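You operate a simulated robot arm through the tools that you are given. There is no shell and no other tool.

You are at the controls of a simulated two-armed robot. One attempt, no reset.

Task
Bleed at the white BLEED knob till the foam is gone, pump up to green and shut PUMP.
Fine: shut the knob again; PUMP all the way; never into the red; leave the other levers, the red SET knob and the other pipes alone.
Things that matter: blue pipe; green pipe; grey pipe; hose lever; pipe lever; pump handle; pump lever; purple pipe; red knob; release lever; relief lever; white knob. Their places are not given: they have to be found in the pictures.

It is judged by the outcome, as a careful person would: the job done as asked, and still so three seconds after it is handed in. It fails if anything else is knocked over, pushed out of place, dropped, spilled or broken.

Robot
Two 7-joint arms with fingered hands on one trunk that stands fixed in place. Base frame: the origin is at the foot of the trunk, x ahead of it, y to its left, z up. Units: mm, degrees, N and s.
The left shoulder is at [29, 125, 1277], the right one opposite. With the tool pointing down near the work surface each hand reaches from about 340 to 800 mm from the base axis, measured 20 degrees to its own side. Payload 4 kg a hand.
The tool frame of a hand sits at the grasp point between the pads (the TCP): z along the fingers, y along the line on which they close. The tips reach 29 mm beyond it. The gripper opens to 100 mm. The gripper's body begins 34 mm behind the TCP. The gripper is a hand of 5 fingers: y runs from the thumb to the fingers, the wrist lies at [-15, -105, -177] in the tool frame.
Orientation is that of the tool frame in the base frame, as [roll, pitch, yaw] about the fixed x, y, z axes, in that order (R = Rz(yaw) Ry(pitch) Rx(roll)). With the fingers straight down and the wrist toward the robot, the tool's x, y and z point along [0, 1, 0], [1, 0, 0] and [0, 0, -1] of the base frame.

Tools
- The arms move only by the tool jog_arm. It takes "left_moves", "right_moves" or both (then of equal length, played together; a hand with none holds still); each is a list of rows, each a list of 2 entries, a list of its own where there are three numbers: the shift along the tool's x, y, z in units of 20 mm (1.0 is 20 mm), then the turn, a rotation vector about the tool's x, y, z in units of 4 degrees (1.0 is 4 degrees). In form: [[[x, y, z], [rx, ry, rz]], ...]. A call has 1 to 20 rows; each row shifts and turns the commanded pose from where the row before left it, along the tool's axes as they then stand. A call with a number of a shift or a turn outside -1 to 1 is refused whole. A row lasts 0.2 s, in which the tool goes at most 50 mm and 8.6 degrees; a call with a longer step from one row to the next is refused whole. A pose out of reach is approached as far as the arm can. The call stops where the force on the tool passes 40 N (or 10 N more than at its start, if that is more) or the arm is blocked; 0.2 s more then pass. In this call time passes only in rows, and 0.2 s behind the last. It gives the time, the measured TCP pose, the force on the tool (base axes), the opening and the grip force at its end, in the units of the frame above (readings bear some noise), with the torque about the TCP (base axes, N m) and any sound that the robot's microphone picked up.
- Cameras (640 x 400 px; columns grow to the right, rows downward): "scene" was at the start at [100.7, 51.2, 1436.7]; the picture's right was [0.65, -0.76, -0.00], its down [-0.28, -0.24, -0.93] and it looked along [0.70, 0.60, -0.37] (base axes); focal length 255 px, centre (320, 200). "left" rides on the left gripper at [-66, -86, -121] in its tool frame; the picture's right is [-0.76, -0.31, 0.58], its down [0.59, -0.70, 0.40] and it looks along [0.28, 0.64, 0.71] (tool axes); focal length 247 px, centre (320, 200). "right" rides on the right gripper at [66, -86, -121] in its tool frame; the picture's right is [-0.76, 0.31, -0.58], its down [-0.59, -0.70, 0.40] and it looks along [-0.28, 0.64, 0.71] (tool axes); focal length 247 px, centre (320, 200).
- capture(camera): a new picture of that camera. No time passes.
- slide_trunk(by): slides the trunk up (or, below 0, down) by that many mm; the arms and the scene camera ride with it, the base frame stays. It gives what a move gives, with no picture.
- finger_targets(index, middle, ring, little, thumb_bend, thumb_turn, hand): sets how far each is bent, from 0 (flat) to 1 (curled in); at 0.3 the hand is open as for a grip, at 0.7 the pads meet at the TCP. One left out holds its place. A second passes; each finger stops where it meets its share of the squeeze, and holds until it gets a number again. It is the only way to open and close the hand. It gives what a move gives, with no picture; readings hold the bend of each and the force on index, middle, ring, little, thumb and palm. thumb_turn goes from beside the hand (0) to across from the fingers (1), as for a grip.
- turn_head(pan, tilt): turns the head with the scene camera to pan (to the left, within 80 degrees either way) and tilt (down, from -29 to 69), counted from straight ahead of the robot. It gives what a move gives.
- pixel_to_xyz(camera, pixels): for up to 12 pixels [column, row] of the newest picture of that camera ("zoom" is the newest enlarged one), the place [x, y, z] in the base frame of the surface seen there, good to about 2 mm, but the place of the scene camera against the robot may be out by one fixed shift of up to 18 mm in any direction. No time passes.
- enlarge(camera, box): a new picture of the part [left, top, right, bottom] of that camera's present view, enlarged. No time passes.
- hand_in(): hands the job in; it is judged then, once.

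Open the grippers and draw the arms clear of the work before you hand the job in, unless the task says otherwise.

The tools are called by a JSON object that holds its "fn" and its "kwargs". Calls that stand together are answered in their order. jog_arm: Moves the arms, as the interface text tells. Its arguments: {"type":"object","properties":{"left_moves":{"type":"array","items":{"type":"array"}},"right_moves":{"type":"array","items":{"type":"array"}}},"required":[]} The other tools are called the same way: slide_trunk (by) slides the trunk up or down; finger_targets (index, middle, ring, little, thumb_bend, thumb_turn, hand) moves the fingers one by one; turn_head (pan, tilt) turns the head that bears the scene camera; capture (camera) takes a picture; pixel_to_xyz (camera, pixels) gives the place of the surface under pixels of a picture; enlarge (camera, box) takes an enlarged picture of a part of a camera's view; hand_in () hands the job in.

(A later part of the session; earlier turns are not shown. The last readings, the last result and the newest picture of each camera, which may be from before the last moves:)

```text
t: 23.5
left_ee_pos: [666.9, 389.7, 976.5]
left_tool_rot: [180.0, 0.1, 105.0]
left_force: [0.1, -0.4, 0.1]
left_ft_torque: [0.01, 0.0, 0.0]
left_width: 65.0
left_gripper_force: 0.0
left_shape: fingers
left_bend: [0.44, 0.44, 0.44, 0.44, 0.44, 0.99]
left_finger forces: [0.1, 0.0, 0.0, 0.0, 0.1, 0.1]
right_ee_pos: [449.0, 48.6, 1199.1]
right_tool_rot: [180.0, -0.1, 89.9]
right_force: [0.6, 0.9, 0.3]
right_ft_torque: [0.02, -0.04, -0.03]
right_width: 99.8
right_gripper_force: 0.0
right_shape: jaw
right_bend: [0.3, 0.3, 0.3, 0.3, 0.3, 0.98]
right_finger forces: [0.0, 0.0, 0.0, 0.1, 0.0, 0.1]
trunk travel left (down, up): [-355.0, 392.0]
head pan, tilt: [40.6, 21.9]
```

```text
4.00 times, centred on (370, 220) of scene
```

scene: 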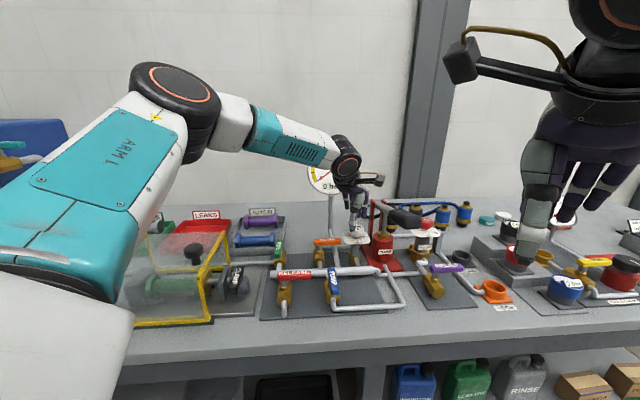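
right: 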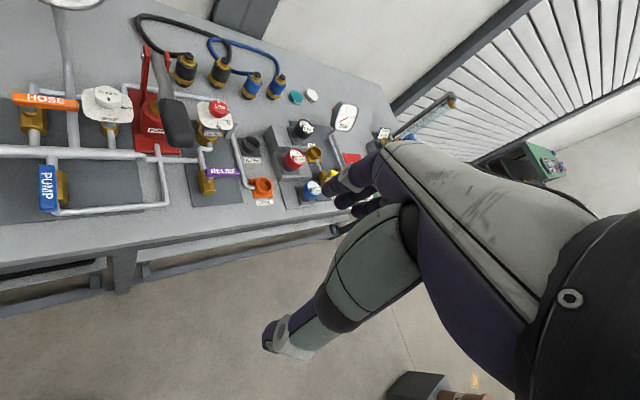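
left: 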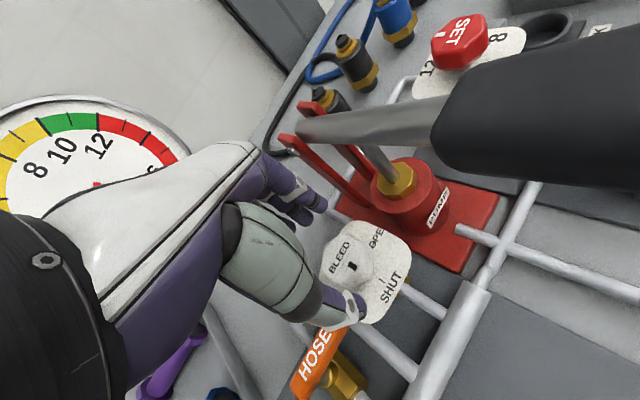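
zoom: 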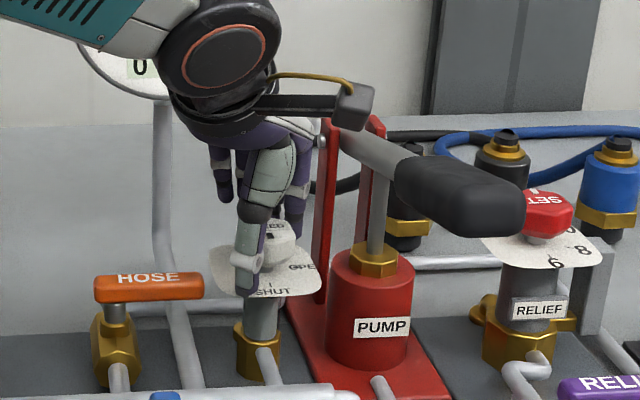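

The fingers and thumb straddle the knob with no contact force at z=976.5. I'll close thumb, middle and ring onto the flats, keeping index and little slightly out.

{"fn": "finger_targets", "kwargs": {"hand": "left", "index": 0.5, "middle": 0.65, "ring": 0.65, "little": 0.5, "thumb_bend": 0.65}}

{"fn": "enlarge", "kwargs": {"camera": "left", "box": [250, 180, 430, 360]}}

{"fn": "enlarge", "kwargs": {"camera": "scene", "box": [340, 200, 400, 250]}}

```text
t: 24.5
left_ee_pos: [667.8, 390.8, 976.4]
left_tool_rot: [180.0, 0.0, 104.9]
left_force: [-0.3, 0.5, -1.3]
left_ft_torque: [0.01, 0.01, 0.0]
left_width: 39.5
left_gripper_force: 4.6
left_shape: fingers
left_bend: [0.5, 0.6, 0.65, 0.5, 0.61, 1.0]
left_finger forces: [0.0, 4.4, 0.0, 0.0, 4.7, 0.0]
right_ee_pos: [448.1, 48.9, 1196.5]
right_tool_rot: [-180.0, -0.2, 90.1]
right_force: [0.5, -1.5, -0.2]
right_ft_torque: [-0.04, -0.01, -0.01]
right_width: 99.8
right_gripper_force: 0.0
right_shape: jaw
right_bend: [0.3, 0.3, 0.3, 0.3, 0.3, 0.98]
right_finger forces: [0.0, 0.0, 0.0, 0.0, 0.0, 0.1]
trunk travel left (down, up): [-355.0, 392.0]
head pan, tilt: [40.6, 21.9]
```

```text
2.22 times, centred on (340, 270) of left
```

zoom: 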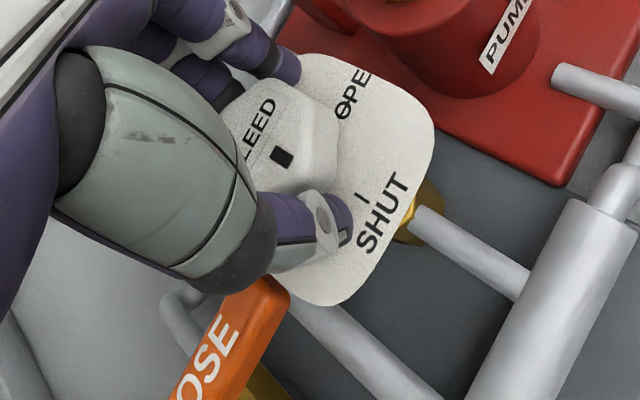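

```text
8.00 times, centred on (370, 225) of scene
```

zoom: 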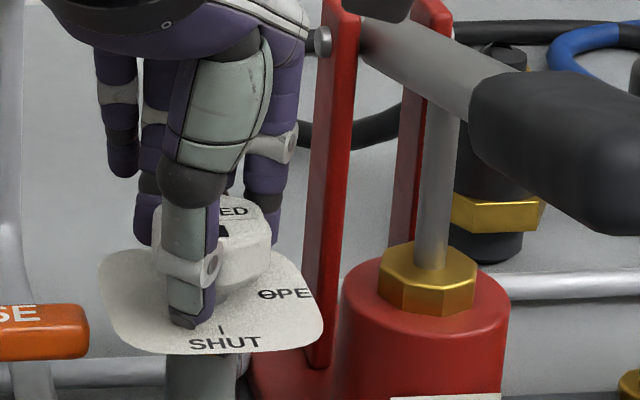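

Middle and thumb hold the knob (4.5 N each) on its flats. I'll tighten a little more, then start the counterclockwise turn.

{"fn": "finger_targets", "kwargs": {"hand": "left", "middle": 0.8, "ring": 0.75, "thumb_bend": 0.8}}

{"fn": "jog_arm", "kwargs": {"left_moves": [[[0, 0, 0], [0, 0, -1]], [[0, 0, 0], [0, 0, -1]], [[0, 0, 0], [0, 0, -1]]]}}

{"fn": "enlarge", "kwargs": {"camera": "scene", "box": [340, 200, 400, 250]}}

{"fn": "enlarge", "kwargs": {"camera": "left", "box": [250, 180, 430, 360]}}

```text
t: 25.5
left_ee_pos: [667.1, 390.5, 975.2]
left_tool_rot: [-179.7, 0.0, 105.0]
left_force: [-10.8, 0.6, -6.6]
left_ft_torque: [0.08, 0.06, 0.01]
left_width: 36.7
left_gripper_force: 16.0
left_shape: fingers
left_bend: [0.5, 0.6, 0.75, 0.5, 0.65, 1.0]
left_finger forces: [0.0, 9.9, 0.5, 0.0, 20.9, 0.0]
right_ee_pos: [448.7, 49.5, 1196.2]
right_tool_rot: [-180.0, 0.0, 90.0]
right_force: [-0.2, 1.0, 0.3]
right_ft_torque: [-0.01, 0.0, -0.01]
right_width: 99.6
right_gripper_force: 0.0
right_shape: jaw
right_bend: [0.3, 0.3, 0.3, 0.3, 0.3, 0.98]
right_finger forces: [0.0, 0.0, 0.0, 0.1, 0.0, 0.0]
trunk travel left (down, up): [-355.0, 392.0]
head pan, tilt: [40.6, 21.9]
```

```text
t: 26.3
left_ee_pos: [666.8, 391.0, 976.4]
left_tool_rot: [-179.9, 0.0, 117.1]
left_force: [-10.3, -2.5, -12.9]
left_ft_torque: [0.0, 0.09, 0.0]
left_width: 37.0
left_gripper_force: 15.7
left_shape: fingers
left_bend: [0.5, 0.61, 0.75, 0.5, 0.65, 1.0]
left_finger forces: [0.0, 9.7, 0.2, 0.0, 21.8, 0.1]
right_ee_pos: [448.3, 48.9, 1196.1]
right_tool_rot: [-180.0, 0.0, 90.0]
right_force: [-0.1, 0.5, -0.9]
right_ft_torque: [0.02, -0.02, -0.03]
right_width: 100.0
right_gripper_force: 0.0
right_shape: jaw
right_bend: [0.3, 0.3, 0.3, 0.3, 0.3, 0.98]
right_finger forces: [0.0, 0.1, 0.1, 0.0, 0.0, 0.1]
trunk travel left (down, up): [-355.0, 392.0]
head pan, tilt: [40.6, 21.9]
```

```text
8.00 times, centred on (370, 225) of scene
```

zoom: 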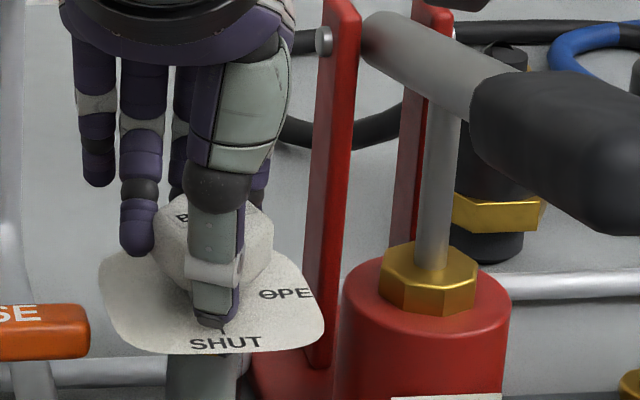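

```text
2.22 times, centred on (340, 270) of left
```

zoom: 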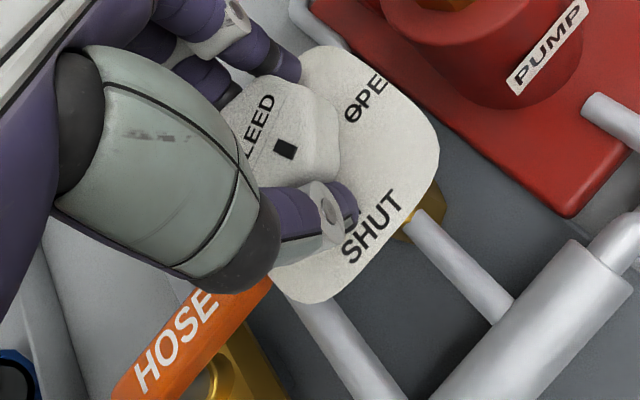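

The knob turns with the hand (the mark stays fixed in hand view while the plate rotates). I'll continue counterclockwise another 18° and check clearance to the handle.

{"fn": "jog_arm", "kwargs": {"left_moves": [[[0, 0, 0], [0, 0, -1]], [[0, 0, 0], [0, 0, -1]], [[0, 0, 0], [0, 0, -1]], [[0, 0, 0], [0, 0, -1]], [[0, 0, 0], [0, 0, -0.5]]]}}

{"fn": "enlarge", "kwargs": {"camera": "scene", "box": [330, 170, 430, 250]}}

{"fn": "capture", "kwargs": {"camera": "left"}}

```text
t: 27.5
left_ee_pos: [668.1, 390.4, 976.2]
left_tool_rot: [-179.9, 0.0, 135.1]
left_force: [-13.3, -4.2, -17.0]
left_ft_torque: [-0.01, 0.14, 0.01]
left_width: 37.6
left_gripper_force: 17.0
left_shape: fingers
left_bend: [0.5, 0.61, 0.75, 0.5, 0.65, 1.0]
left_finger forces: [0.1, 11.1, 1.1, 0.0, 22.1, 0.1]
right_ee_pos: [448.2, 48.8, 1196.9]
right_tool_rot: [179.9, 0.0, 90.0]
right_force: [0.0, 0.6, 0.1]
right_ft_torque: [-0.02, -0.03, -0.02]
right_width: 99.6
right_gripper_force: 0.0
right_shape: jaw
right_bend: [0.3, 0.3, 0.3, 0.3, 0.3, 0.98]
right_finger forces: [0.1, 0.0, 0.1, 0.0, 0.0, 0.0]
trunk travel left (down, up): [-355.0, 392.0]
head pan, tilt: [40.6, 21.9]
```

```text
5.00 times, centred on (380, 210) of scene
```

zoom: 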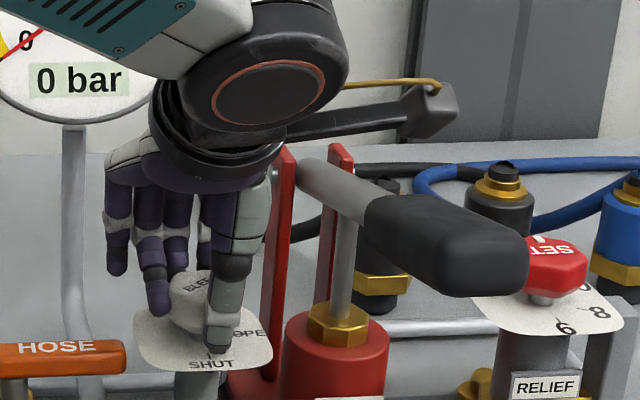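

```text
taken
```

left: 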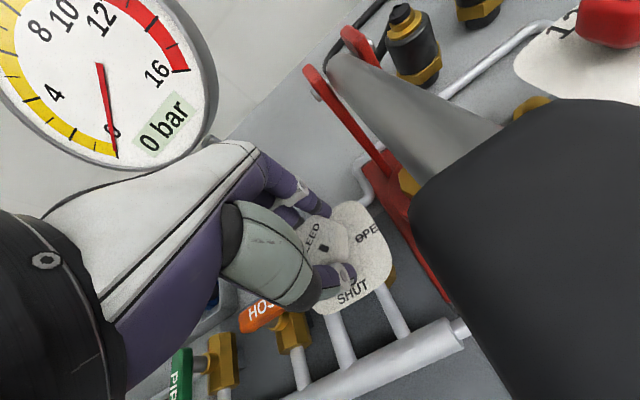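

Knob turned about 30° with no trouble; the camera bracket at (430,110) stays clear above the handle. I'll turn 15° more.

{"fn": "jog_arm", "kwargs": {"left_moves": [[[0, 0, 0], [0, 0, -1]], [[0, 0, 0], [0, 0, -1]], [[0, 0, 0], [0, 0, -1]], [[0, 0, 0], [0, 0, -0.75]]]}}

{"fn": "enlarge", "kwargs": {"camera": "scene", "box": [330, 170, 430, 250]}}

{"fn": "enlarge", "kwargs": {"camera": "left", "box": [250, 180, 430, 360]}}

```text
t: 28.5
left_ee_pos: [668.8, 390.7, 977.2]
left_tool_rot: [-179.9, 0.0, 150.1]
left_force: [-9.3, -3.5, -16.5]
left_ft_torque: [0.0, 0.07, 0.02]
left_width: 37.5
left_gripper_force: 16.4
left_shape: fingers
left_bend: [0.5, 0.61, 0.75, 0.5, 0.65, 1.0]
left_finger forces: [0.0, 11.8, 1.0, 0.0, 20.3, 0.0]
right_ee_pos: [449.6, 48.4, 1196.6]
right_tool_rot: [-179.9, -0.1, 90.0]
right_force: [1.1, -0.1, 0.6]
right_ft_torque: [0.01, -0.01, 0.01]
right_width: 100.0
right_gripper_force: 0.0
right_shape: jaw
right_bend: [0.3, 0.3, 0.3, 0.3, 0.3, 0.98]
right_finger forces: [0.0, 0.0, 0.0, 0.1, 0.0, 0.0]
trunk travel left (down, up): [-355.0, 392.0]
head pan, tilt: [40.6, 21.9]
```

```text
5.00 times, centred on (380, 210) of scene
```

zoom: 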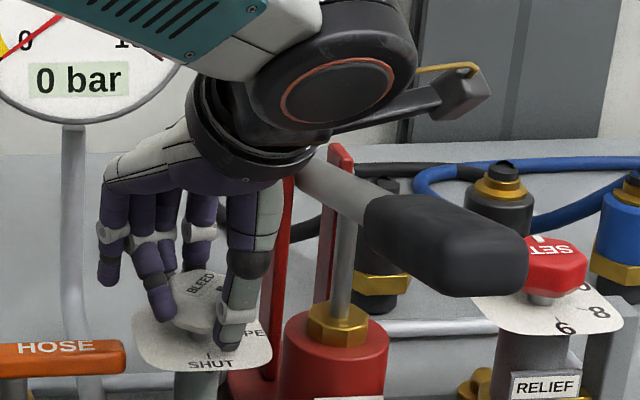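

```text
2.22 times, centred on (340, 270) of left
```

zoom: 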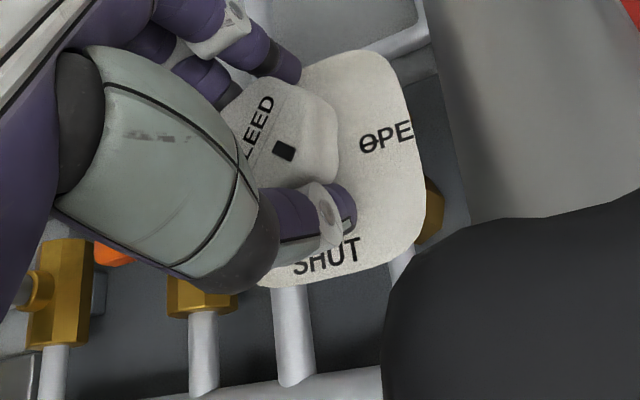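

Knob is now at 45°. I'll open the fingers, turn the hand back 60° around the knob and regrip the next flats for the remaining 45°.

{"fn": "finger_targets", "kwargs": {"hand": "left", "index": 0.42, "middle": 0.42, "ring": 0.42, "little": 0.42, "thumb_bend": 0.42}}

{"fn": "enlarge", "kwargs": {"camera": "left", "box": [250, 180, 430, 360]}}

{"fn": "enlarge", "kwargs": {"camera": "scene", "box": [330, 170, 430, 250]}}

```text
t: 29.5
left_ee_pos: [669.1, 390.2, 978.3]
left_tool_rot: [-179.9, 0.0, 150.0]
left_force: [0.2, 0.5, -0.6]
left_ft_torque: [-0.02, 0.0, -0.01]
left_width: 69.5
left_gripper_force: 0.0
left_shape: fingers
left_bend: [0.42, 0.42, 0.42, 0.42, 0.42, 0.99]
left_finger forces: [0.0, 0.0, 0.0, 0.0, 0.1, 0.0]
right_ee_pos: [449.3, 48.6, 1196.4]
right_tool_rot: [180.0, 0.0, 90.0]
right_force: [-0.1, 0.2, 0.7]
right_ft_torque: [-0.02, -0.01, 0.01]
right_width: 99.6
right_gripper_force: 0.2
right_shape: jaw
right_bend: [0.3, 0.3, 0.3, 0.3, 0.3, 0.98]
right_finger forces: [0.0, 0.0, 0.0, 0.0, 0.0, 0.0]
trunk travel left (down, up): [-355.0, 392.0]
head pan, tilt: [40.6, 21.9]
```

```text
2.22 times, centred on (340, 270) of left
```

zoom: 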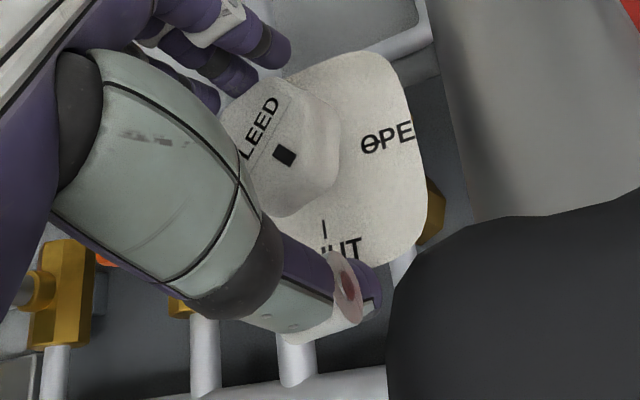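

```text
5.00 times, centred on (380, 210) of scene
```

zoom: 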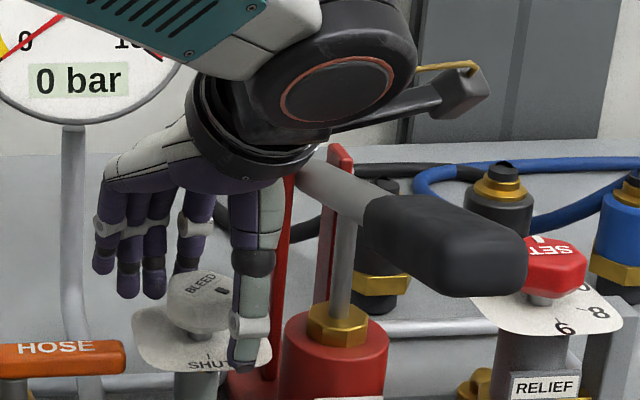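

Knob released at 45°, hand clear. Rotating the hand back 60° clockwise around the knob without contact.

{"fn": "jog_arm", "kwargs": {"left_moves": [[[0, 0, 0], [0, 0, 1]], [[0, 0, 0], [0, 0, 1]], [[0, 0, 0], [0, 0, 1]], [[0, 0, 0], [0, 0, 1]], [[0, 0, 0], [0, 0, 1]], [[0, 0, 0], [0, 0, 1]], [[0, 0, 0], [0, 0, 1]], [[0, 0, 0], [0, 0, 1]], [[0, 0, 0], [0, 0, 1]], [[0, 0, 0], [0, 0, 1]], [[0, 0, 0], [0, 0, 1]], [[0, 0, 0], [0, 0, 1]], [[0, 0, 0], [0, 0, 1]], [[0, 0, 0], [0, 0, 1]], [[0, 0, 0], [0, 0, 1]], [[0, 0, 0], [0, 0, 0]]]}}

{"fn": "enlarge", "kwargs": {"camera": "left", "box": [250, 180, 430, 360]}}

{"fn": "enlarge", "kwargs": {"camera": "scene", "box": [330, 170, 430, 250]}}

```text
t: 32.9
left_ee_pos: [668.5, 389.4, 978.8]
left_tool_rot: [180.0, 0.0, 90.0]
left_force: [-0.3, 0.0, -0.2]
left_ft_torque: [-0.01, -0.01, 0.01]
left_width: 69.3
left_gripper_force: 0.1
left_shape: fingers
left_bend: [0.42, 0.42, 0.42, 0.42, 0.42, 0.99]
left_finger forces: [0.0, 0.1, 0.0, 0.1, 0.1, 0.0]
right_ee_pos: [449.6, 48.6, 1197.1]
right_tool_rot: [-179.9, -0.1, 90.0]
right_force: [0.2, 0.1, -0.2]
right_ft_torque: [0.0, 0.02, 0.04]
right_width: 99.4
right_gripper_force: 0.1
right_shape: jaw
right_bend: [0.3, 0.3, 0.3, 0.3, 0.3, 0.98]
right_finger forces: [0.1, 0.0, 0.1, 0.0, 0.1, 0.1]
trunk travel left (down, up): [-355.0, 392.0]
head pan, tilt: [40.6, 21.9]
```

```text
2.22 times, centred on (340, 270) of left
```

zoom: 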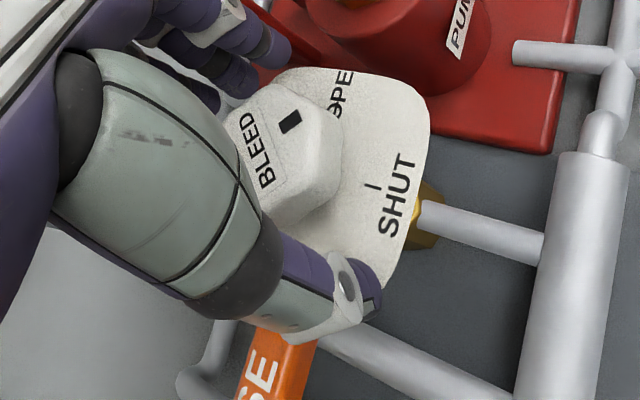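

```text
5.00 times, centred on (380, 210) of scene
```

zoom: 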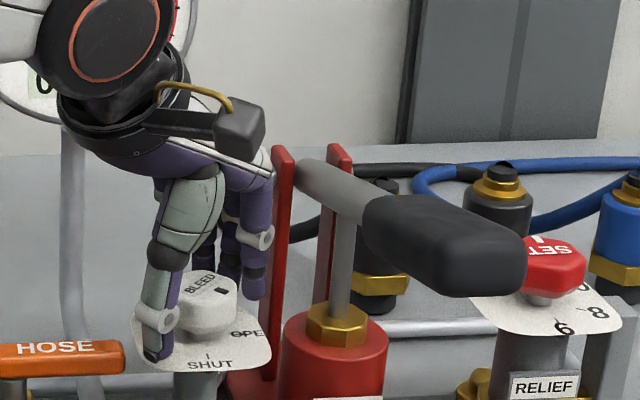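

The hand is at heading 0° with the knob's next flats facing it. Closing thumb, middle and ring again and turning the next 20° counterclockwise.

{"fn": "finger_targets", "kwargs": {"hand": "left", "index": 0.5, "middle": 0.75, "ring": 0.7, "little": 0.5, "thumb_bend": 0.75}}

{"fn": "jog_arm", "kwargs": {"left_moves": [[[0, 0, 0], [0, 0, -1]], [[0, 0, 0], [0, 0, -1]], [[0, 0, 0], [0, 0, -1]], [[0, 0, 0], [0, 0, -1]], [[0, 0, 0], [0, 0, -1]]]}}

{"fn": "enlarge", "kwargs": {"camera": "left", "box": [250, 180, 430, 360]}}

{"fn": "enlarge", "kwargs": {"camera": "scene", "box": [330, 170, 430, 250]}}

```text
t: 33.9
left_ee_pos: [668.0, 390.1, 977.7]
left_tool_rot: [-179.9, 0.0, 90.1]
left_force: [-5.0, 1.4, -2.3]
left_ft_torque: [-0.01, 0.08, 0.01]
left_width: 39.9
left_gripper_force: 12.4
left_shape: fingers
left_bend: [0.5, 0.61, 0.7, 0.5, 0.64, 1.0]
left_finger forces: [0.0, 10.2, 0.1, 0.0, 14.6, 0.1]
right_ee_pos: [447.9, 48.5, 1196.8]
right_tool_rot: [180.0, -0.1, 90.0]
right_force: [-0.1, 1.2, 0.0]
right_ft_torque: [-0.01, 0.02, -0.01]
right_width: 99.7
right_gripper_force: 0.0
right_shape: jaw
right_bend: [0.3, 0.3, 0.3, 0.3, 0.3, 0.98]
right_finger forces: [0.0, 0.0, 0.0, 0.0, 0.0, 0.0]
trunk travel left (down, up): [-355.0, 392.0]
head pan, tilt: [40.6, 21.9]
```

```text
t: 35.1
left_ee_pos: [667.1, 390.7, 977.7]
left_tool_rot: [180.0, 0.0, 110.1]
left_force: [-2.0, 2.4, -1.0]
left_ft_torque: [0.06, 0.07, 0.02]
left_width: 38.9
left_gripper_force: 11.9
left_shape: fingers
left_bend: [0.5, 0.6, 0.7, 0.5, 0.64, 1.0]
left_finger forces: [0.0, 10.5, 0.3, 0.0, 12.8, 0.0]
right_ee_pos: [449.4, 49.2, 1196.3]
right_tool_rot: [-180.0, -0.2, 90.0]
right_force: [0.6, -0.2, -0.8]
right_ft_torque: [0.02, 0.02, -0.02]
right_width: 99.8
right_gripper_force: 0.1
right_shape: jaw
right_bend: [0.3, 0.3, 0.3, 0.3, 0.3, 0.98]
right_finger forces: [0.1, 0.1, 0.1, 0.1, 0.0, 0.0]
trunk travel left (down, up): [-355.0, 392.0]
head pan, tilt: [40.6, 21.9]
```

```text
2.22 times, centred on (340, 270) of left
```

zoom: 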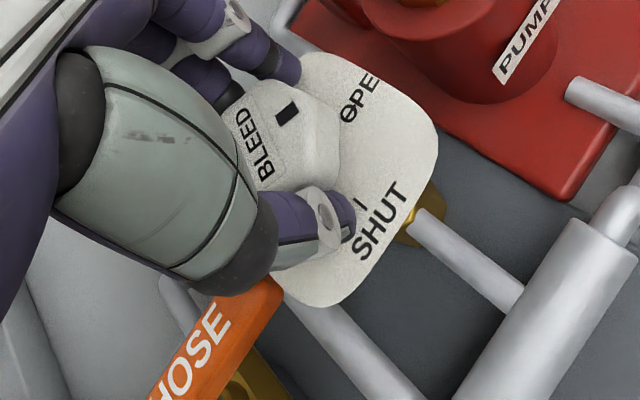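

```text
5.00 times, centred on (380, 210) of scene
```

zoom: 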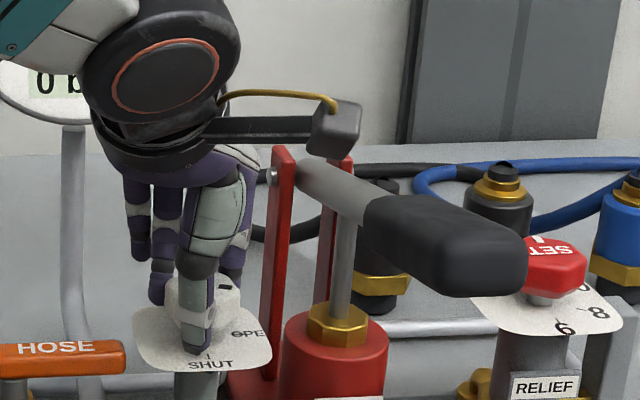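

Knob follows well (mark at (285,115) fixed in hand view). I'll turn the remaining 25° to reach OPEN, watching for a stop.

{"fn": "jog_arm", "kwargs": {"left_moves": [[[0, 0, 0], [0, 0, -1]], [[0, 0, 0], [0, 0, -1]], [[0, 0, 0], [0, 0, -1]], [[0, 0, 0], [0, 0, -1]], [[0, 0, 0], [0, 0, -1]], [[0, 0, 0], [0, 0, -1]], [[0, 0, 0], [0, 0, -0.25]]]}}

{"fn": "enlarge", "kwargs": {"camera": "left", "box": [250, 180, 430, 360]}}

{"fn": "enlarge", "kwargs": {"camera": "scene", "box": [330, 170, 430, 250]}}

```text
t: 36.7
left_ee_pos: [667.4, 390.7, 978.5]
left_tool_rot: [-179.8, 0.0, 135.0]
left_force: [-0.7, -0.5, -2.6]
left_ft_torque: [0.0, -0.01, -0.11]
left_width: 38.5
left_gripper_force: 11.8
left_shape: fingers
left_bend: [0.5, 0.59, 0.7, 0.5, 0.64, 1.0]
left_finger forces: [0.1, 9.8, 0.2, 0.1, 13.4, 0.0]
right_ee_pos: [449.4, 48.7, 1196.0]
right_tool_rot: [-180.0, -0.2, 90.0]
right_force: [0.5, -0.3, -0.2]
right_ft_torque: [0.0, 0.02, 0.0]
right_width: 100.2
right_gripper_force: 0.0
right_shape: jaw
right_bend: [0.3, 0.3, 0.3, 0.3, 0.3, 0.98]
right_finger forces: [0.1, 0.0, 0.0, 0.1, 0.1, 0.1]
trunk travel left (down, up): [-355.0, 392.0]
head pan, tilt: [40.6, 21.9]
```

```text
2.22 times, centred on (340, 270) of left
```

zoom: 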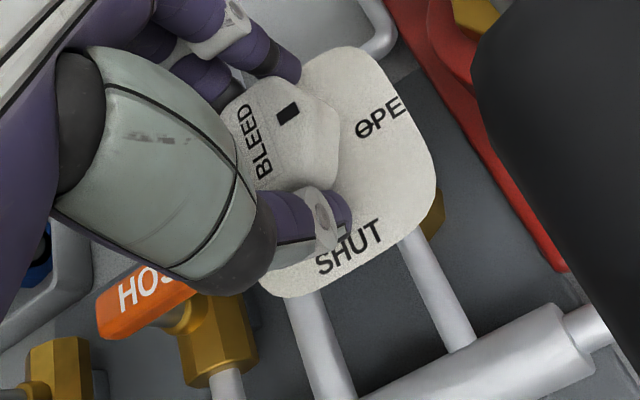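

```text
5.00 times, centred on (380, 210) of scene
```

zoom: 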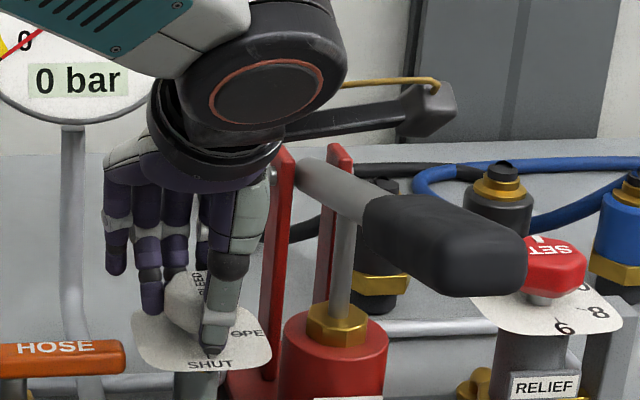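

The knob is about at OPEN with a small stop torque. I'll open the fingers and lift the hand straight up to see the knob.

{"fn": "finger_targets", "kwargs": {"hand": "left", "index": 0.4, "middle": 0.4, "ring": 0.4, "little": 0.4, "thumb_bend": 0.4}}

{"fn": "jog_arm", "kwargs": {"left_moves": [[[0, 0, -1], [0, 0, 0]], [[0, 0, -1], [0, 0, 0]], [[0, 0, -1], [0, 0, 0]], [[0, 0, -1], [0, 0, 0]]]}}

{"fn": "capture", "kwargs": {"camera": "left"}}

{"fn": "enlarge", "kwargs": {"camera": "scene", "box": [320, 190, 400, 280]}}

```text
t: 37.7
left_ee_pos: [667.4, 389.0, 977.7]
left_tool_rot: [-180.0, 0.0, 135.1]
left_force: [-0.6, -0.1, -0.1]
left_ft_torque: [-0.02, 0.01, -0.03]
left_width: 74.3
left_gripper_force: 0.0
left_shape: fingers
left_bend: [0.4, 0.4, 0.4, 0.4, 0.4, 0.99]
left_finger forces: [0.0, 0.0, 0.0, 0.0, 0.0, 0.0]
right_ee_pos: [448.2, 47.6, 1197.3]
right_tool_rot: [-179.9, -0.1, 90.0]
right_force: [0.1, 0.8, 0.6]
right_ft_torque: [-0.02, -0.03, 0.01]
right_width: 99.9
right_gripper_force: 0.0
right_shape: jaw
right_bend: [0.3, 0.3, 0.3, 0.3, 0.3, 0.98]
right_finger forces: [0.0, 0.1, 0.0, 0.0, 0.0, 0.0]
trunk travel left (down, up): [-355.0, 392.0]
head pan, tilt: [40.6, 21.9]
```

```text
t: 38.7
left_ee_pos: [667.3, 388.6, 1059.9]
left_tool_rot: [-180.0, 0.0, 134.9]
left_force: [-0.4, 0.6, 0.4]
left_ft_torque: [0.01, 0.01, -0.01]
left_width: 74.3
left_gripper_force: 0.0
left_shape: fingers
left_bend: [0.4, 0.4, 0.4, 0.4, 0.4, 0.99]
left_finger forces: [0.1, 0.0, 0.1, 0.1, 0.1, 0.1]
right_ee_pos: [448.9, 47.7, 1196.6]
right_tool_rot: [-180.0, -0.1, 90.0]
right_force: [-0.1, 0.6, -0.5]
right_ft_torque: [0.01, -0.04, 0.0]
right_width: 100.0
right_gripper_force: 0.1
right_shape: jaw
right_bend: [0.3, 0.3, 0.3, 0.3, 0.3, 0.98]
right_finger forces: [0.0, 0.0, 0.0, 0.0, 0.1, 0.0]
trunk travel left (down, up): [-355.0, 392.0]
head pan, tilt: [40.6, 21.9]
```

```text
taken
```

left: 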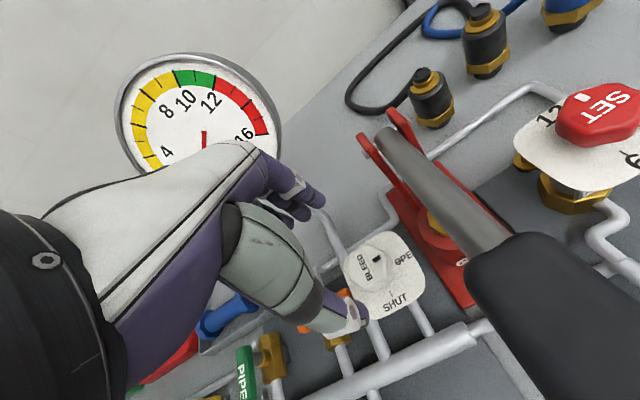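

```text
4.44 times, centred on (360, 235) of scene
```

zoom: 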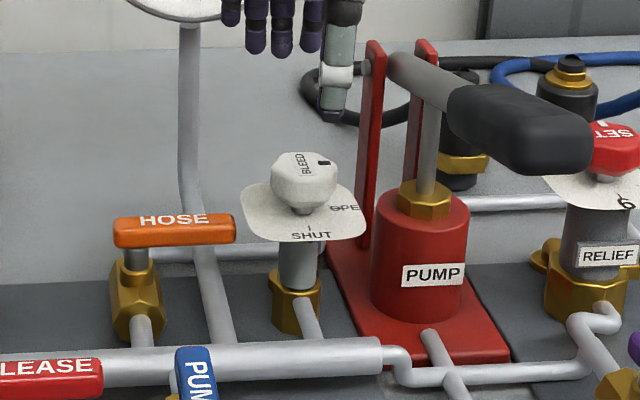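

The mark now points to OPEN at (323,162) in the zoom. Next I'll raise the left hand clear, shift the right hand 100 mm to the right to make room, and go over to the pump handle.

{"fn": "jog_arm", "kwargs": {"left_moves": [[[0, 0, -1], [0, 0, 0]], [[0, 0, -1], [0, 0, 0]], [[0, 0, -1], [0, 0, 0]], [[0, 0, -1], [0, 0, 0]], [[0, 0, -1], [0, 0, 0]], [[0, 0, -1], [0, 0, 0]]], "right_moves": [[[-1, 0, 0], [0, 0, 0]], [[-1, 0, 0], [0, 0, 0]], [[-1, 0, 0], [0, 0, 0]], [[-1, 0, 0], [0, 0, 0]], [[-1, 0, 0], [0, 0, 0]], [[-1, 0, 0], [0, 0, 0]]]}}

{"fn": "jog_arm", "kwargs": {"left_moves": [[[-0.72, -0.92, 0], [0, 0, 0.5]], [[-0.66, -0.97, 0], [0, 0, 0.5]], [[-0.62, -0.99, 0], [0, 0, 0.5]], [[-0.6, -1, 0], [0, 0, 0.5]], [[-0.6, -1, 0], [0, 0, 0.5]], [[-0.5, -1, 0], [0, 0, 0.5]]]}}

{"fn": "capture", "kwargs": {"camera": "scene"}}

{"fn": "capture", "kwargs": {"camera": "left"}}

```text
t: 40.1
left_ee_pos: [669.1, 388.1, 1179.6]
left_tool_rot: [180.0, 0.0, 134.9]
left_force: [0.5, 0.3, -1.0]
left_ft_torque: [-0.01, 0.01, 0.01]
left_width: 74.1
left_gripper_force: 0.2
left_shape: fingers
left_bend: [0.4, 0.4, 0.4, 0.4, 0.4, 0.99]
left_finger forces: [0.1, 0.0, 0.0, 0.0, 0.1, 0.0]
right_ee_pos: [449.9, -75.1, 1196.0]
right_tool_rot: [-180.0, -0.1, 90.0]
right_force: [0.3, -0.9, -1.1]
right_ft_torque: [0.0, 0.0, -0.02]
right_width: 99.8
right_gripper_force: 0.1
right_shape: jaw
right_bend: [0.3, 0.3, 0.3, 0.3, 0.3, 0.98]
right_finger forces: [0.0, 0.1, 0.0, 0.0, 0.0, 0.1]
trunk travel left (down, up): [-355.0, 392.0]
head pan, tilt: [40.6, 21.9]
```

```text
t: 41.5
left_ee_pos: [625.1, 257.9, 1178.5]
left_tool_rot: [-179.9, -0.1, 123.0]
left_force: [0.0, -0.2, -0.7]
left_ft_torque: [-0.01, 0.05, -0.03]
left_width: 74.3
left_gripper_force: 0.2
left_shape: fingers
left_bend: [0.4, 0.4, 0.4, 0.4, 0.4, 0.99]
left_finger forces: [0.0, 0.1, 0.0, 0.0, 0.0, 0.1]
right_ee_pos: [451.4, -73.0, 1198.7]
right_tool_rot: [179.9, -0.1, 89.9]
right_force: [-0.1, 0.1, 0.7]
right_ft_torque: [-0.02, -0.03, -0.02]
right_width: 99.9
right_gripper_force: 0.0
right_shape: jaw
right_bend: [0.3, 0.3, 0.3, 0.3, 0.3, 0.98]
right_finger forces: [0.0, 0.0, 0.0, 0.0, 0.1, 0.0]
trunk travel left (down, up): [-355.0, 392.0]
head pan, tilt: [40.6, 21.9]
```

```text
taken
```

scene: 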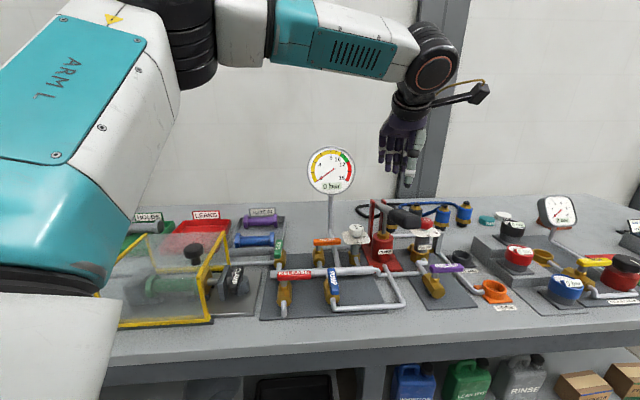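

```text
taken
```

left: 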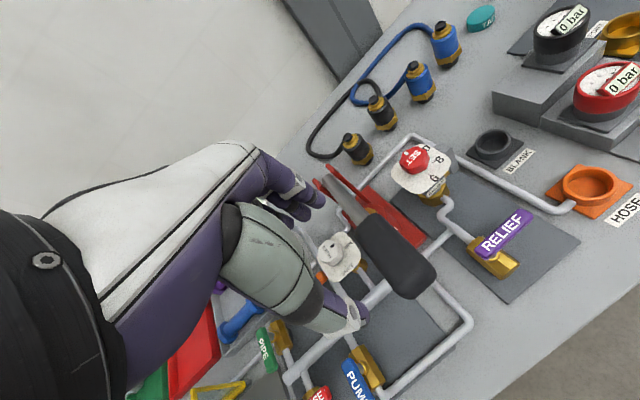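

The view is clear; the hand is above the handle. I'll rotate the tool clockwise 78° so the closing line is across the handle, at this height.

{"fn": "jog_arm", "kwargs": {"left_moves": [[[0, 0, 0], [0, 0, 1]], [[0, 0, 0], [0, 0, 1]], [[0, 0, 0], [0, 0, 1]], [[0, 0, 0], [0, 0, 1]], [[0, 0, 0], [0, 0, 1]], [[0, 0, 0], [0, 0, 1]], [[0, 0, 0], [0, 0, 1]], [[0, 0, 0], [0, 0, 1]], [[0, 0, 0], [0, 0, 1]], [[0, 0, 0], [0, 0, 1]], [[0, 0, 0], [0, 0, 1]], [[0, 0, 0], [0, 0, 1]], [[0, 0, 0], [0, 0, 1]], [[0, 0, 0], [0, 0, 1]], [[0, 0, 0], [0, 0, 1]], [[0, 0, 0], [0, 0, 1]], [[0, 0, 0], [0, 0, 1]], [[0, 0, 0], [0, 0, 1]], [[0, 0, 0], [0, 0, 1]], [[0, 0, 0], [0, 0, 0.5]]]}}

{"fn": "capture", "kwargs": {"camera": "scene"}}

{"fn": "capture", "kwargs": {"camera": "left"}}

```text
t: 45.7
left_ee_pos: [625.4, 257.6, 1179.2]
left_tool_rot: [-180.0, 0.0, 44.8]
left_force: [-0.3, 0.0, 1.2]
left_ft_torque: [0.01, 0.02, 0.03]
left_width: 74.2
left_gripper_force: 0.1
left_shape: fingers
left_bend: [0.4, 0.4, 0.4, 0.4, 0.4, 0.99]
left_finger forces: [0.1, 0.1, 0.0, 0.0, 0.0, 0.0]
right_ee_pos: [450.0, -72.7, 1196.6]
right_tool_rot: [-179.9, -0.1, 90.0]
right_force: [-0.2, 0.8, 0.1]
right_ft_torque: [-0.02, 0.02, 0.01]
right_width: 99.9
right_gripper_force: 0.1
right_shape: jaw
right_bend: [0.3, 0.3, 0.3, 0.3, 0.3, 0.98]
right_finger forces: [0.0, 0.0, 0.1, 0.0, 0.0, 0.0]
trunk travel left (down, up): [-355.0, 392.0]
head pan, tilt: [40.6, 21.9]
```

```text
taken
```

scene: 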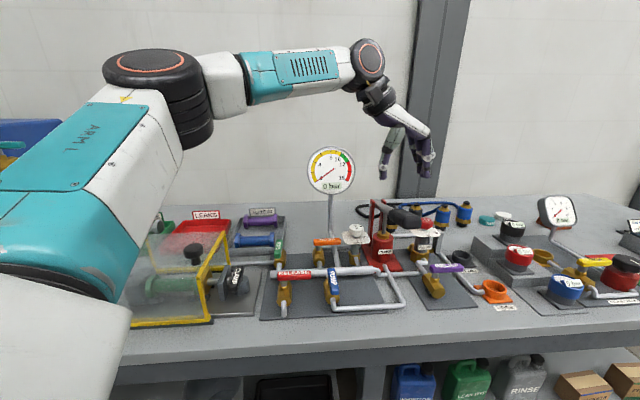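

```text
taken
```

left: 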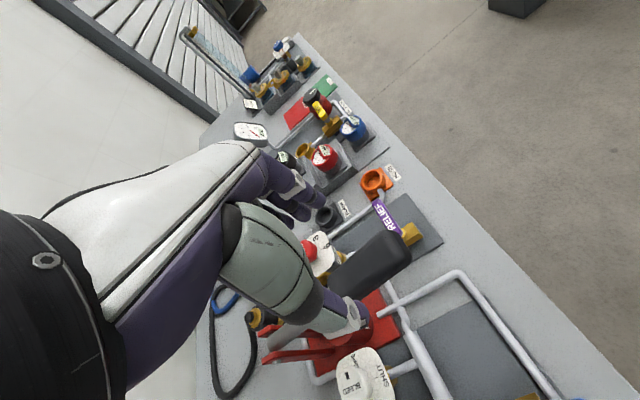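

Heading −45° is reachable here. I'll measure the handle grip from the left camera: zoom around (370,265).

{"fn": "enlarge", "kwargs": {"camera": "left", "box": [290, 210, 450, 310]}}

{"fn": "pixel_to_xyz", "kwargs": {"camera": "left", "pixels": [[400, 240], [385, 240], [370, 255], [350, 265], [350, 280], [340, 285], [400, 260], [388, 270], [365, 285], [375, 240], [405, 250], [325, 305]]}}

{"fn": "enlarge", "kwargs": {"camera": "scene", "box": [300, 170, 480, 320]}}

```text
4.00 times, centred on (370, 260) of left
```

zoom: 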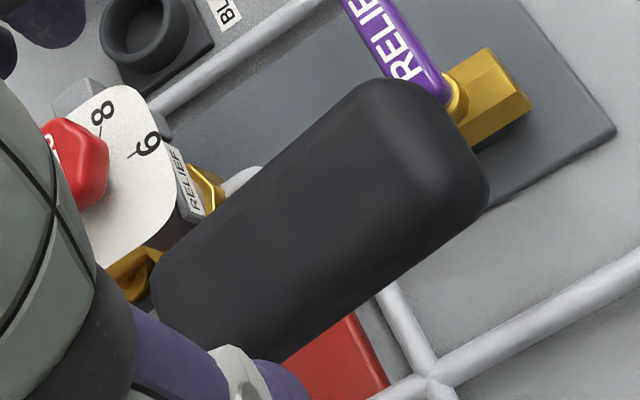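

```text
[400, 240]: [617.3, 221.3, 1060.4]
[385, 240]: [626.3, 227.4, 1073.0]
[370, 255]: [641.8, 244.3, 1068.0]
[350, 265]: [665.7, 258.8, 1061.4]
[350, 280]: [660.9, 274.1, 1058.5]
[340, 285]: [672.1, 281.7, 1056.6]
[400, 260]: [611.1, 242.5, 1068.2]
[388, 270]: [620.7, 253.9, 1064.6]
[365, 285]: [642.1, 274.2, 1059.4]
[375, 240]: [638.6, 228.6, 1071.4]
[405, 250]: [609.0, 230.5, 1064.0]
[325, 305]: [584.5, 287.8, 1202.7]
```

```text
2.67 times, centred on (390, 245) of scene
```

zoom: 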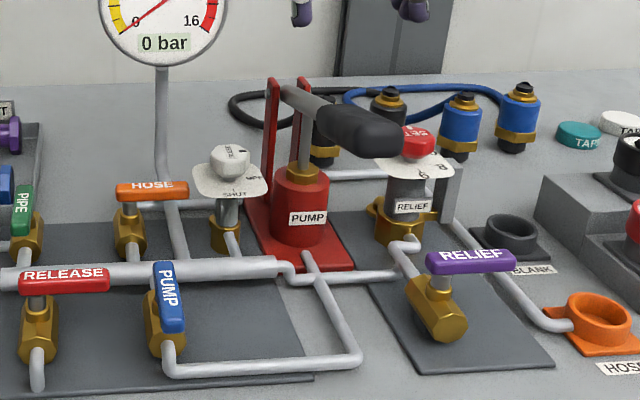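

Grip occupies roughly r-width 40 mm, centre ≈(643,253), top z≈1065. I'll open the hand wide, shift to be centred over the grip and descend to z≈1085 for a check.

{"fn": "finger_targets", "kwargs": {"hand": "left", "index": 0.3, "middle": 0.3, "ring": 0.3, "little": 0.3, "thumb_bend": 0.3}}

{"fn": "jog_arm", "kwargs": {"left_moves": [[[0.5, 0.8, 0], [0, 0, 0]], [[0, 0, 1], [0, 0, 0]], [[0, 0, 1], [0, 0, 0]], [[0, 0, 1], [0, 0, 0]], [[0, 0, 1], [0, 0, 0]], [[0, 0, 0.6], [0, 0, 0]]]}}

{"fn": "capture", "kwargs": {"camera": "left"}}

{"fn": "enlarge", "kwargs": {"camera": "scene", "box": [340, 150, 470, 270]}}

```text
t: 46.7
left_ee_pos: [625.9, 258.9, 1177.6]
left_tool_rot: [-180.0, 0.0, 45.0]
left_force: [0.5, 0.4, -0.1]
left_ft_torque: [0.03, 0.0, 0.0]
left_width: 98.3
left_gripper_force: 0.1
left_shape: fingers
left_bend: [0.3, 0.3, 0.3, 0.3, 0.3, 0.98]
left_finger forces: [0.0, 0.1, 0.1, 0.0, 0.0, 0.0]
right_ee_pos: [451.4, -73.2, 1196.9]
right_tool_rot: [-180.0, -0.1, 90.0]
right_force: [0.5, -1.0, -0.3]
right_ft_torque: [0.03, -0.02, 0.01]
right_width: 99.6
right_gripper_force: 0.0
right_shape: jaw
right_bend: [0.3, 0.3, 0.3, 0.3, 0.3, 0.98]
right_finger forces: [0.0, 0.1, 0.0, 0.0, 0.0, 0.0]
trunk travel left (down, up): [-355.0, 392.0]
head pan, tilt: [40.6, 21.9]
```

```text
t: 48.1
left_ee_pos: [642.2, 252.7, 1084.9]
left_tool_rot: [-180.0, 0.0, 45.0]
left_force: [-0.3, -0.3, 0.1]
left_ft_torque: [0.01, 0.0, 0.04]
left_width: 98.5
left_gripper_force: 0.0
left_shape: fingers
left_bend: [0.3, 0.3, 0.3, 0.3, 0.3, 0.98]
left_finger forces: [0.0, 0.1, 0.0, 0.1, 0.1, 0.1]
right_ee_pos: [450.9, -72.9, 1196.8]
right_tool_rot: [-179.9, 0.0, 90.0]
right_force: [-0.1, 0.4, 0.1]
right_ft_torque: [0.01, -0.02, 0.03]
right_width: 99.8
right_gripper_force: 0.0
right_shape: jaw
right_bend: [0.3, 0.3, 0.3, 0.3, 0.3, 0.98]
right_finger forces: [0.0, 0.0, 0.0, 0.1, 0.1, 0.0]
trunk travel left (down, up): [-355.0, 392.0]
head pan, tilt: [40.6, 21.9]
```

```text
taken
```

left: 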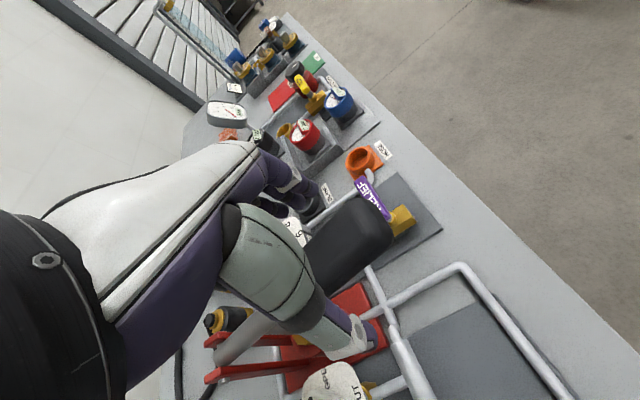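

```text
3.33 times, centred on (405, 210) of scene
```

zoom: 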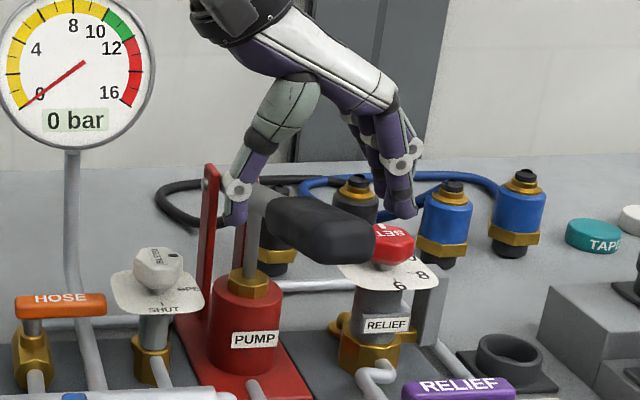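

Thumb is left and fingers right of the grip. I'll descend to z≈1045 so that the grip sits in the hand, checking force.

{"fn": "jog_arm", "kwargs": {"left_moves": [[[0, 0, 0.7], [0, 0, 0]], [[0, 0, 0.7], [0, 0, 0]], [[0, 0, 0.6], [0, 0, 0]], [[0, 0, 0], [0, 0, 0]]]}}

{"fn": "enlarge", "kwargs": {"camera": "scene", "box": [340, 150, 470, 270]}}

{"fn": "enlarge", "kwargs": {"camera": "left", "box": [220, 150, 440, 370]}}

```text
t: 49.1
left_ee_pos: [644.4, 251.8, 1044.8]
left_tool_rot: [180.0, 0.0, 45.1]
left_force: [-0.4, 0.2, 0.3]
left_ft_torque: [0.01, -0.05, 0.0]
left_width: 98.4
left_gripper_force: 0.0
left_shape: fingers
left_bend: [0.3, 0.3, 0.3, 0.3, 0.3, 0.98]
left_finger forces: [0.0, 0.0, 0.0, 0.1, 0.0, 0.1]
right_ee_pos: [450.7, -71.7, 1197.9]
right_tool_rot: [179.9, -0.1, 89.9]
right_force: [-0.4, -0.5, -0.5]
right_ft_torque: [0.01, 0.03, 0.01]
right_width: 99.3
right_gripper_force: 0.0
right_shape: jaw
right_bend: [0.3, 0.3, 0.3, 0.3, 0.3, 0.98]
right_finger forces: [0.1, 0.0, 0.0, 0.0, 0.1, 0.1]
trunk travel left (down, up): [-355.0, 392.0]
head pan, tilt: [40.6, 21.9]
```

```text
3.33 times, centred on (405, 210) of scene
```

zoom: 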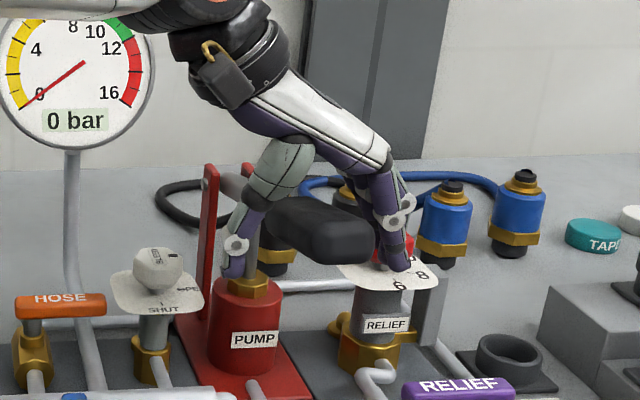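

```text
1.82 times, centred on (330, 260) of left
```

zoom: 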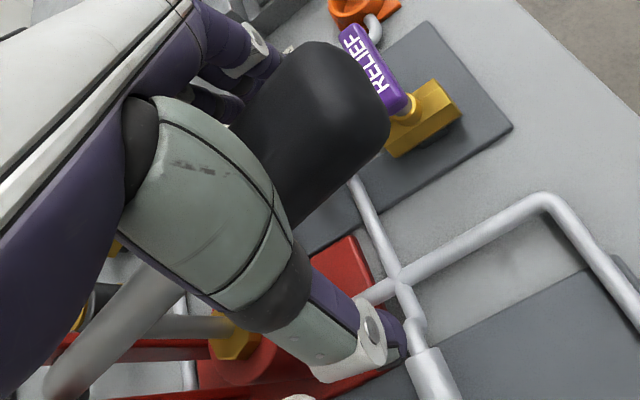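

The grip sits between thumb and fingers, no force yet. I'll close the hand on it.

{"fn": "finger_targets", "kwargs": {"hand": "left", "index": 0.65, "middle": 0.65, "ring": 0.65, "little": 0.65, "thumb_bend": 0.68}}

{"fn": "enlarge", "kwargs": {"camera": "scene", "box": [340, 150, 470, 270]}}

{"fn": "enlarge", "kwargs": {"camera": "left", "box": [220, 150, 440, 370]}}

```text
t: 50.1
left_ee_pos: [648.0, 248.6, 1045.3]
left_tool_rot: [-180.0, 0.0, 44.8]
left_force: [17.0, -14.7, -1.3]
left_ft_torque: [0.07, 0.04, -0.68]
left_width: 33.2
left_gripper_force: 20.9
left_shape: fingers
left_bend: [0.58, 0.62, 0.59, 0.58, 0.61, 1.0]
left_finger forces: [10.4, 3.2, 5.3, 13.2, 9.6, 0.0]
right_ee_pos: [452.4, -76.5, 1194.7]
right_tool_rot: [-179.8, -0.2, 90.0]
right_force: [0.3, 0.2, 0.3]
right_ft_torque: [0.0, -0.03, -0.03]
right_width: 100.0
right_gripper_force: 0.0
right_shape: jaw
right_bend: [0.3, 0.3, 0.3, 0.3, 0.3, 0.98]
right_finger forces: [0.1, 0.0, 0.0, 0.1, 0.0, 0.1]
trunk travel left (down, up): [-355.0, 392.0]
head pan, tilt: [40.6, 21.9]
```

```text
3.33 times, centred on (405, 210) of scene
```

zoom: 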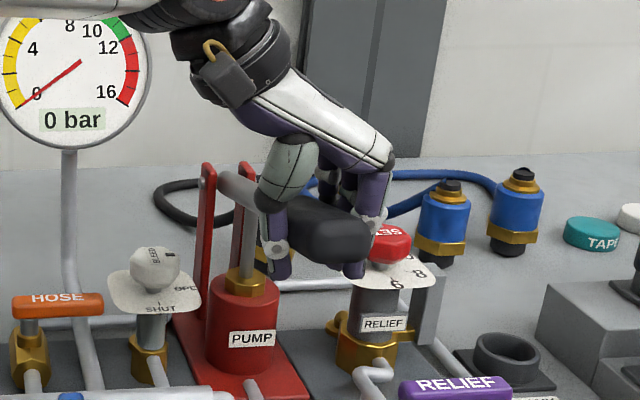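

```text
1.82 times, centred on (330, 260) of left
```

zoom: 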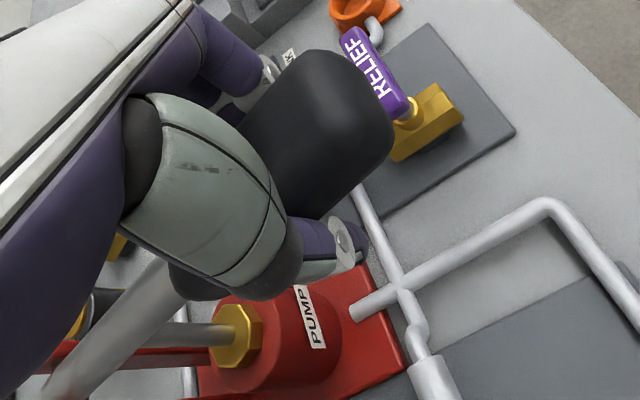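

Gripped, but with ~22 N sideways toward +R: the grip centre is ~5 mm further right. I'll shift the command there to relax and re-read.

{"fn": "jog_arm", "kwargs": {"left_moves": [[[0, 0.15, 0], [0, 0, 0]], [[0, 0.12, 0], [0, 0, 0]]]}}

```text
t: 50.7
left_ee_pos: [648.9, 249.3, 1045.6]
left_tool_rot: [-179.9, 0.0, 44.9]
left_force: [3.5, -8.4, 2.2]
left_ft_torque: [0.09, 0.06, -0.46]
left_width: 33.4
left_gripper_force: 16.7
left_shape: fingers
left_bend: [0.59, 0.63, 0.6, 0.59, 0.61, 1.0]
left_finger forces: [6.9, 2.0, 3.8, 9.2, 12.5, 0.0]
right_ee_pos: [450.4, -73.9, 1198.0]
right_tool_rot: [-179.9, -0.2, 90.1]
right_force: [0.1, -0.5, 0.5]
right_ft_torque: [0.0, 0.05, 0.02]
right_width: 99.9
right_gripper_force: 0.1
right_shape: jaw
right_bend: [0.3, 0.3, 0.3, 0.3, 0.3, 0.98]
right_finger forces: [0.0, 0.1, 0.0, 0.0, 0.0, 0.0]
trunk travel left (down, up): [-355.0, 392.0]
head pan, tilt: [40.6, 21.9]
```

Sideways load has dropped to ~9 N. Now I'll push the handle down along its arc by about 6° (20 mm) and watch force and gauge.

{"fn": "jog_arm", "kwargs": {"left_moves": [[[-0.078, 0, 0.335], [0, 0.5, 0]], [[-0.078, 0, 0.335], [0, 0.5, 0]], [[-0.078, 0, 0.335], [0, 0.5, 0]]]}}

{"fn": "enlarge", "kwargs": {"camera": "scene", "box": [300, 130, 470, 290]}}

```text
t: 51.5
left_ee_pos: [647.1, 245.8, 1025.3]
left_tool_rot: [-180.0, -6.0, 44.9]
left_force: [0.0, -3.7, 2.0]
left_ft_torque: [0.13, 0.12, -0.33]
left_width: 33.1
left_gripper_force: 15.6
left_shape: fingers
left_bend: [0.6, 0.63, 0.6, 0.6, 0.61, 1.0]
left_finger forces: [5.6, 1.3, 3.1, 7.2, 13.4, 0.0]
right_ee_pos: [450.5, -74.0, 1196.6]
right_tool_rot: [-179.8, -0.1, 89.7]
right_force: [1.4, 0.9, -0.7]
right_ft_torque: [-0.03, -0.02, -0.01]
right_width: 99.7
right_gripper_force: 0.1
right_shape: jaw
right_bend: [0.3, 0.3, 0.3, 0.3, 0.3, 0.98]
right_finger forces: [0.0, 0.0, 0.0, 0.0, 0.1, 0.0]
trunk travel left (down, up): [-355.0, 392.0]
head pan, tilt: [40.6, 21.9]
```

```text
2.50 times, centred on (385, 210) of scene
```

zoom: 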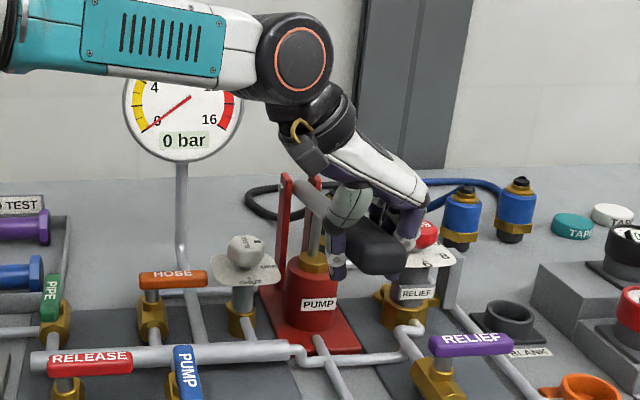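

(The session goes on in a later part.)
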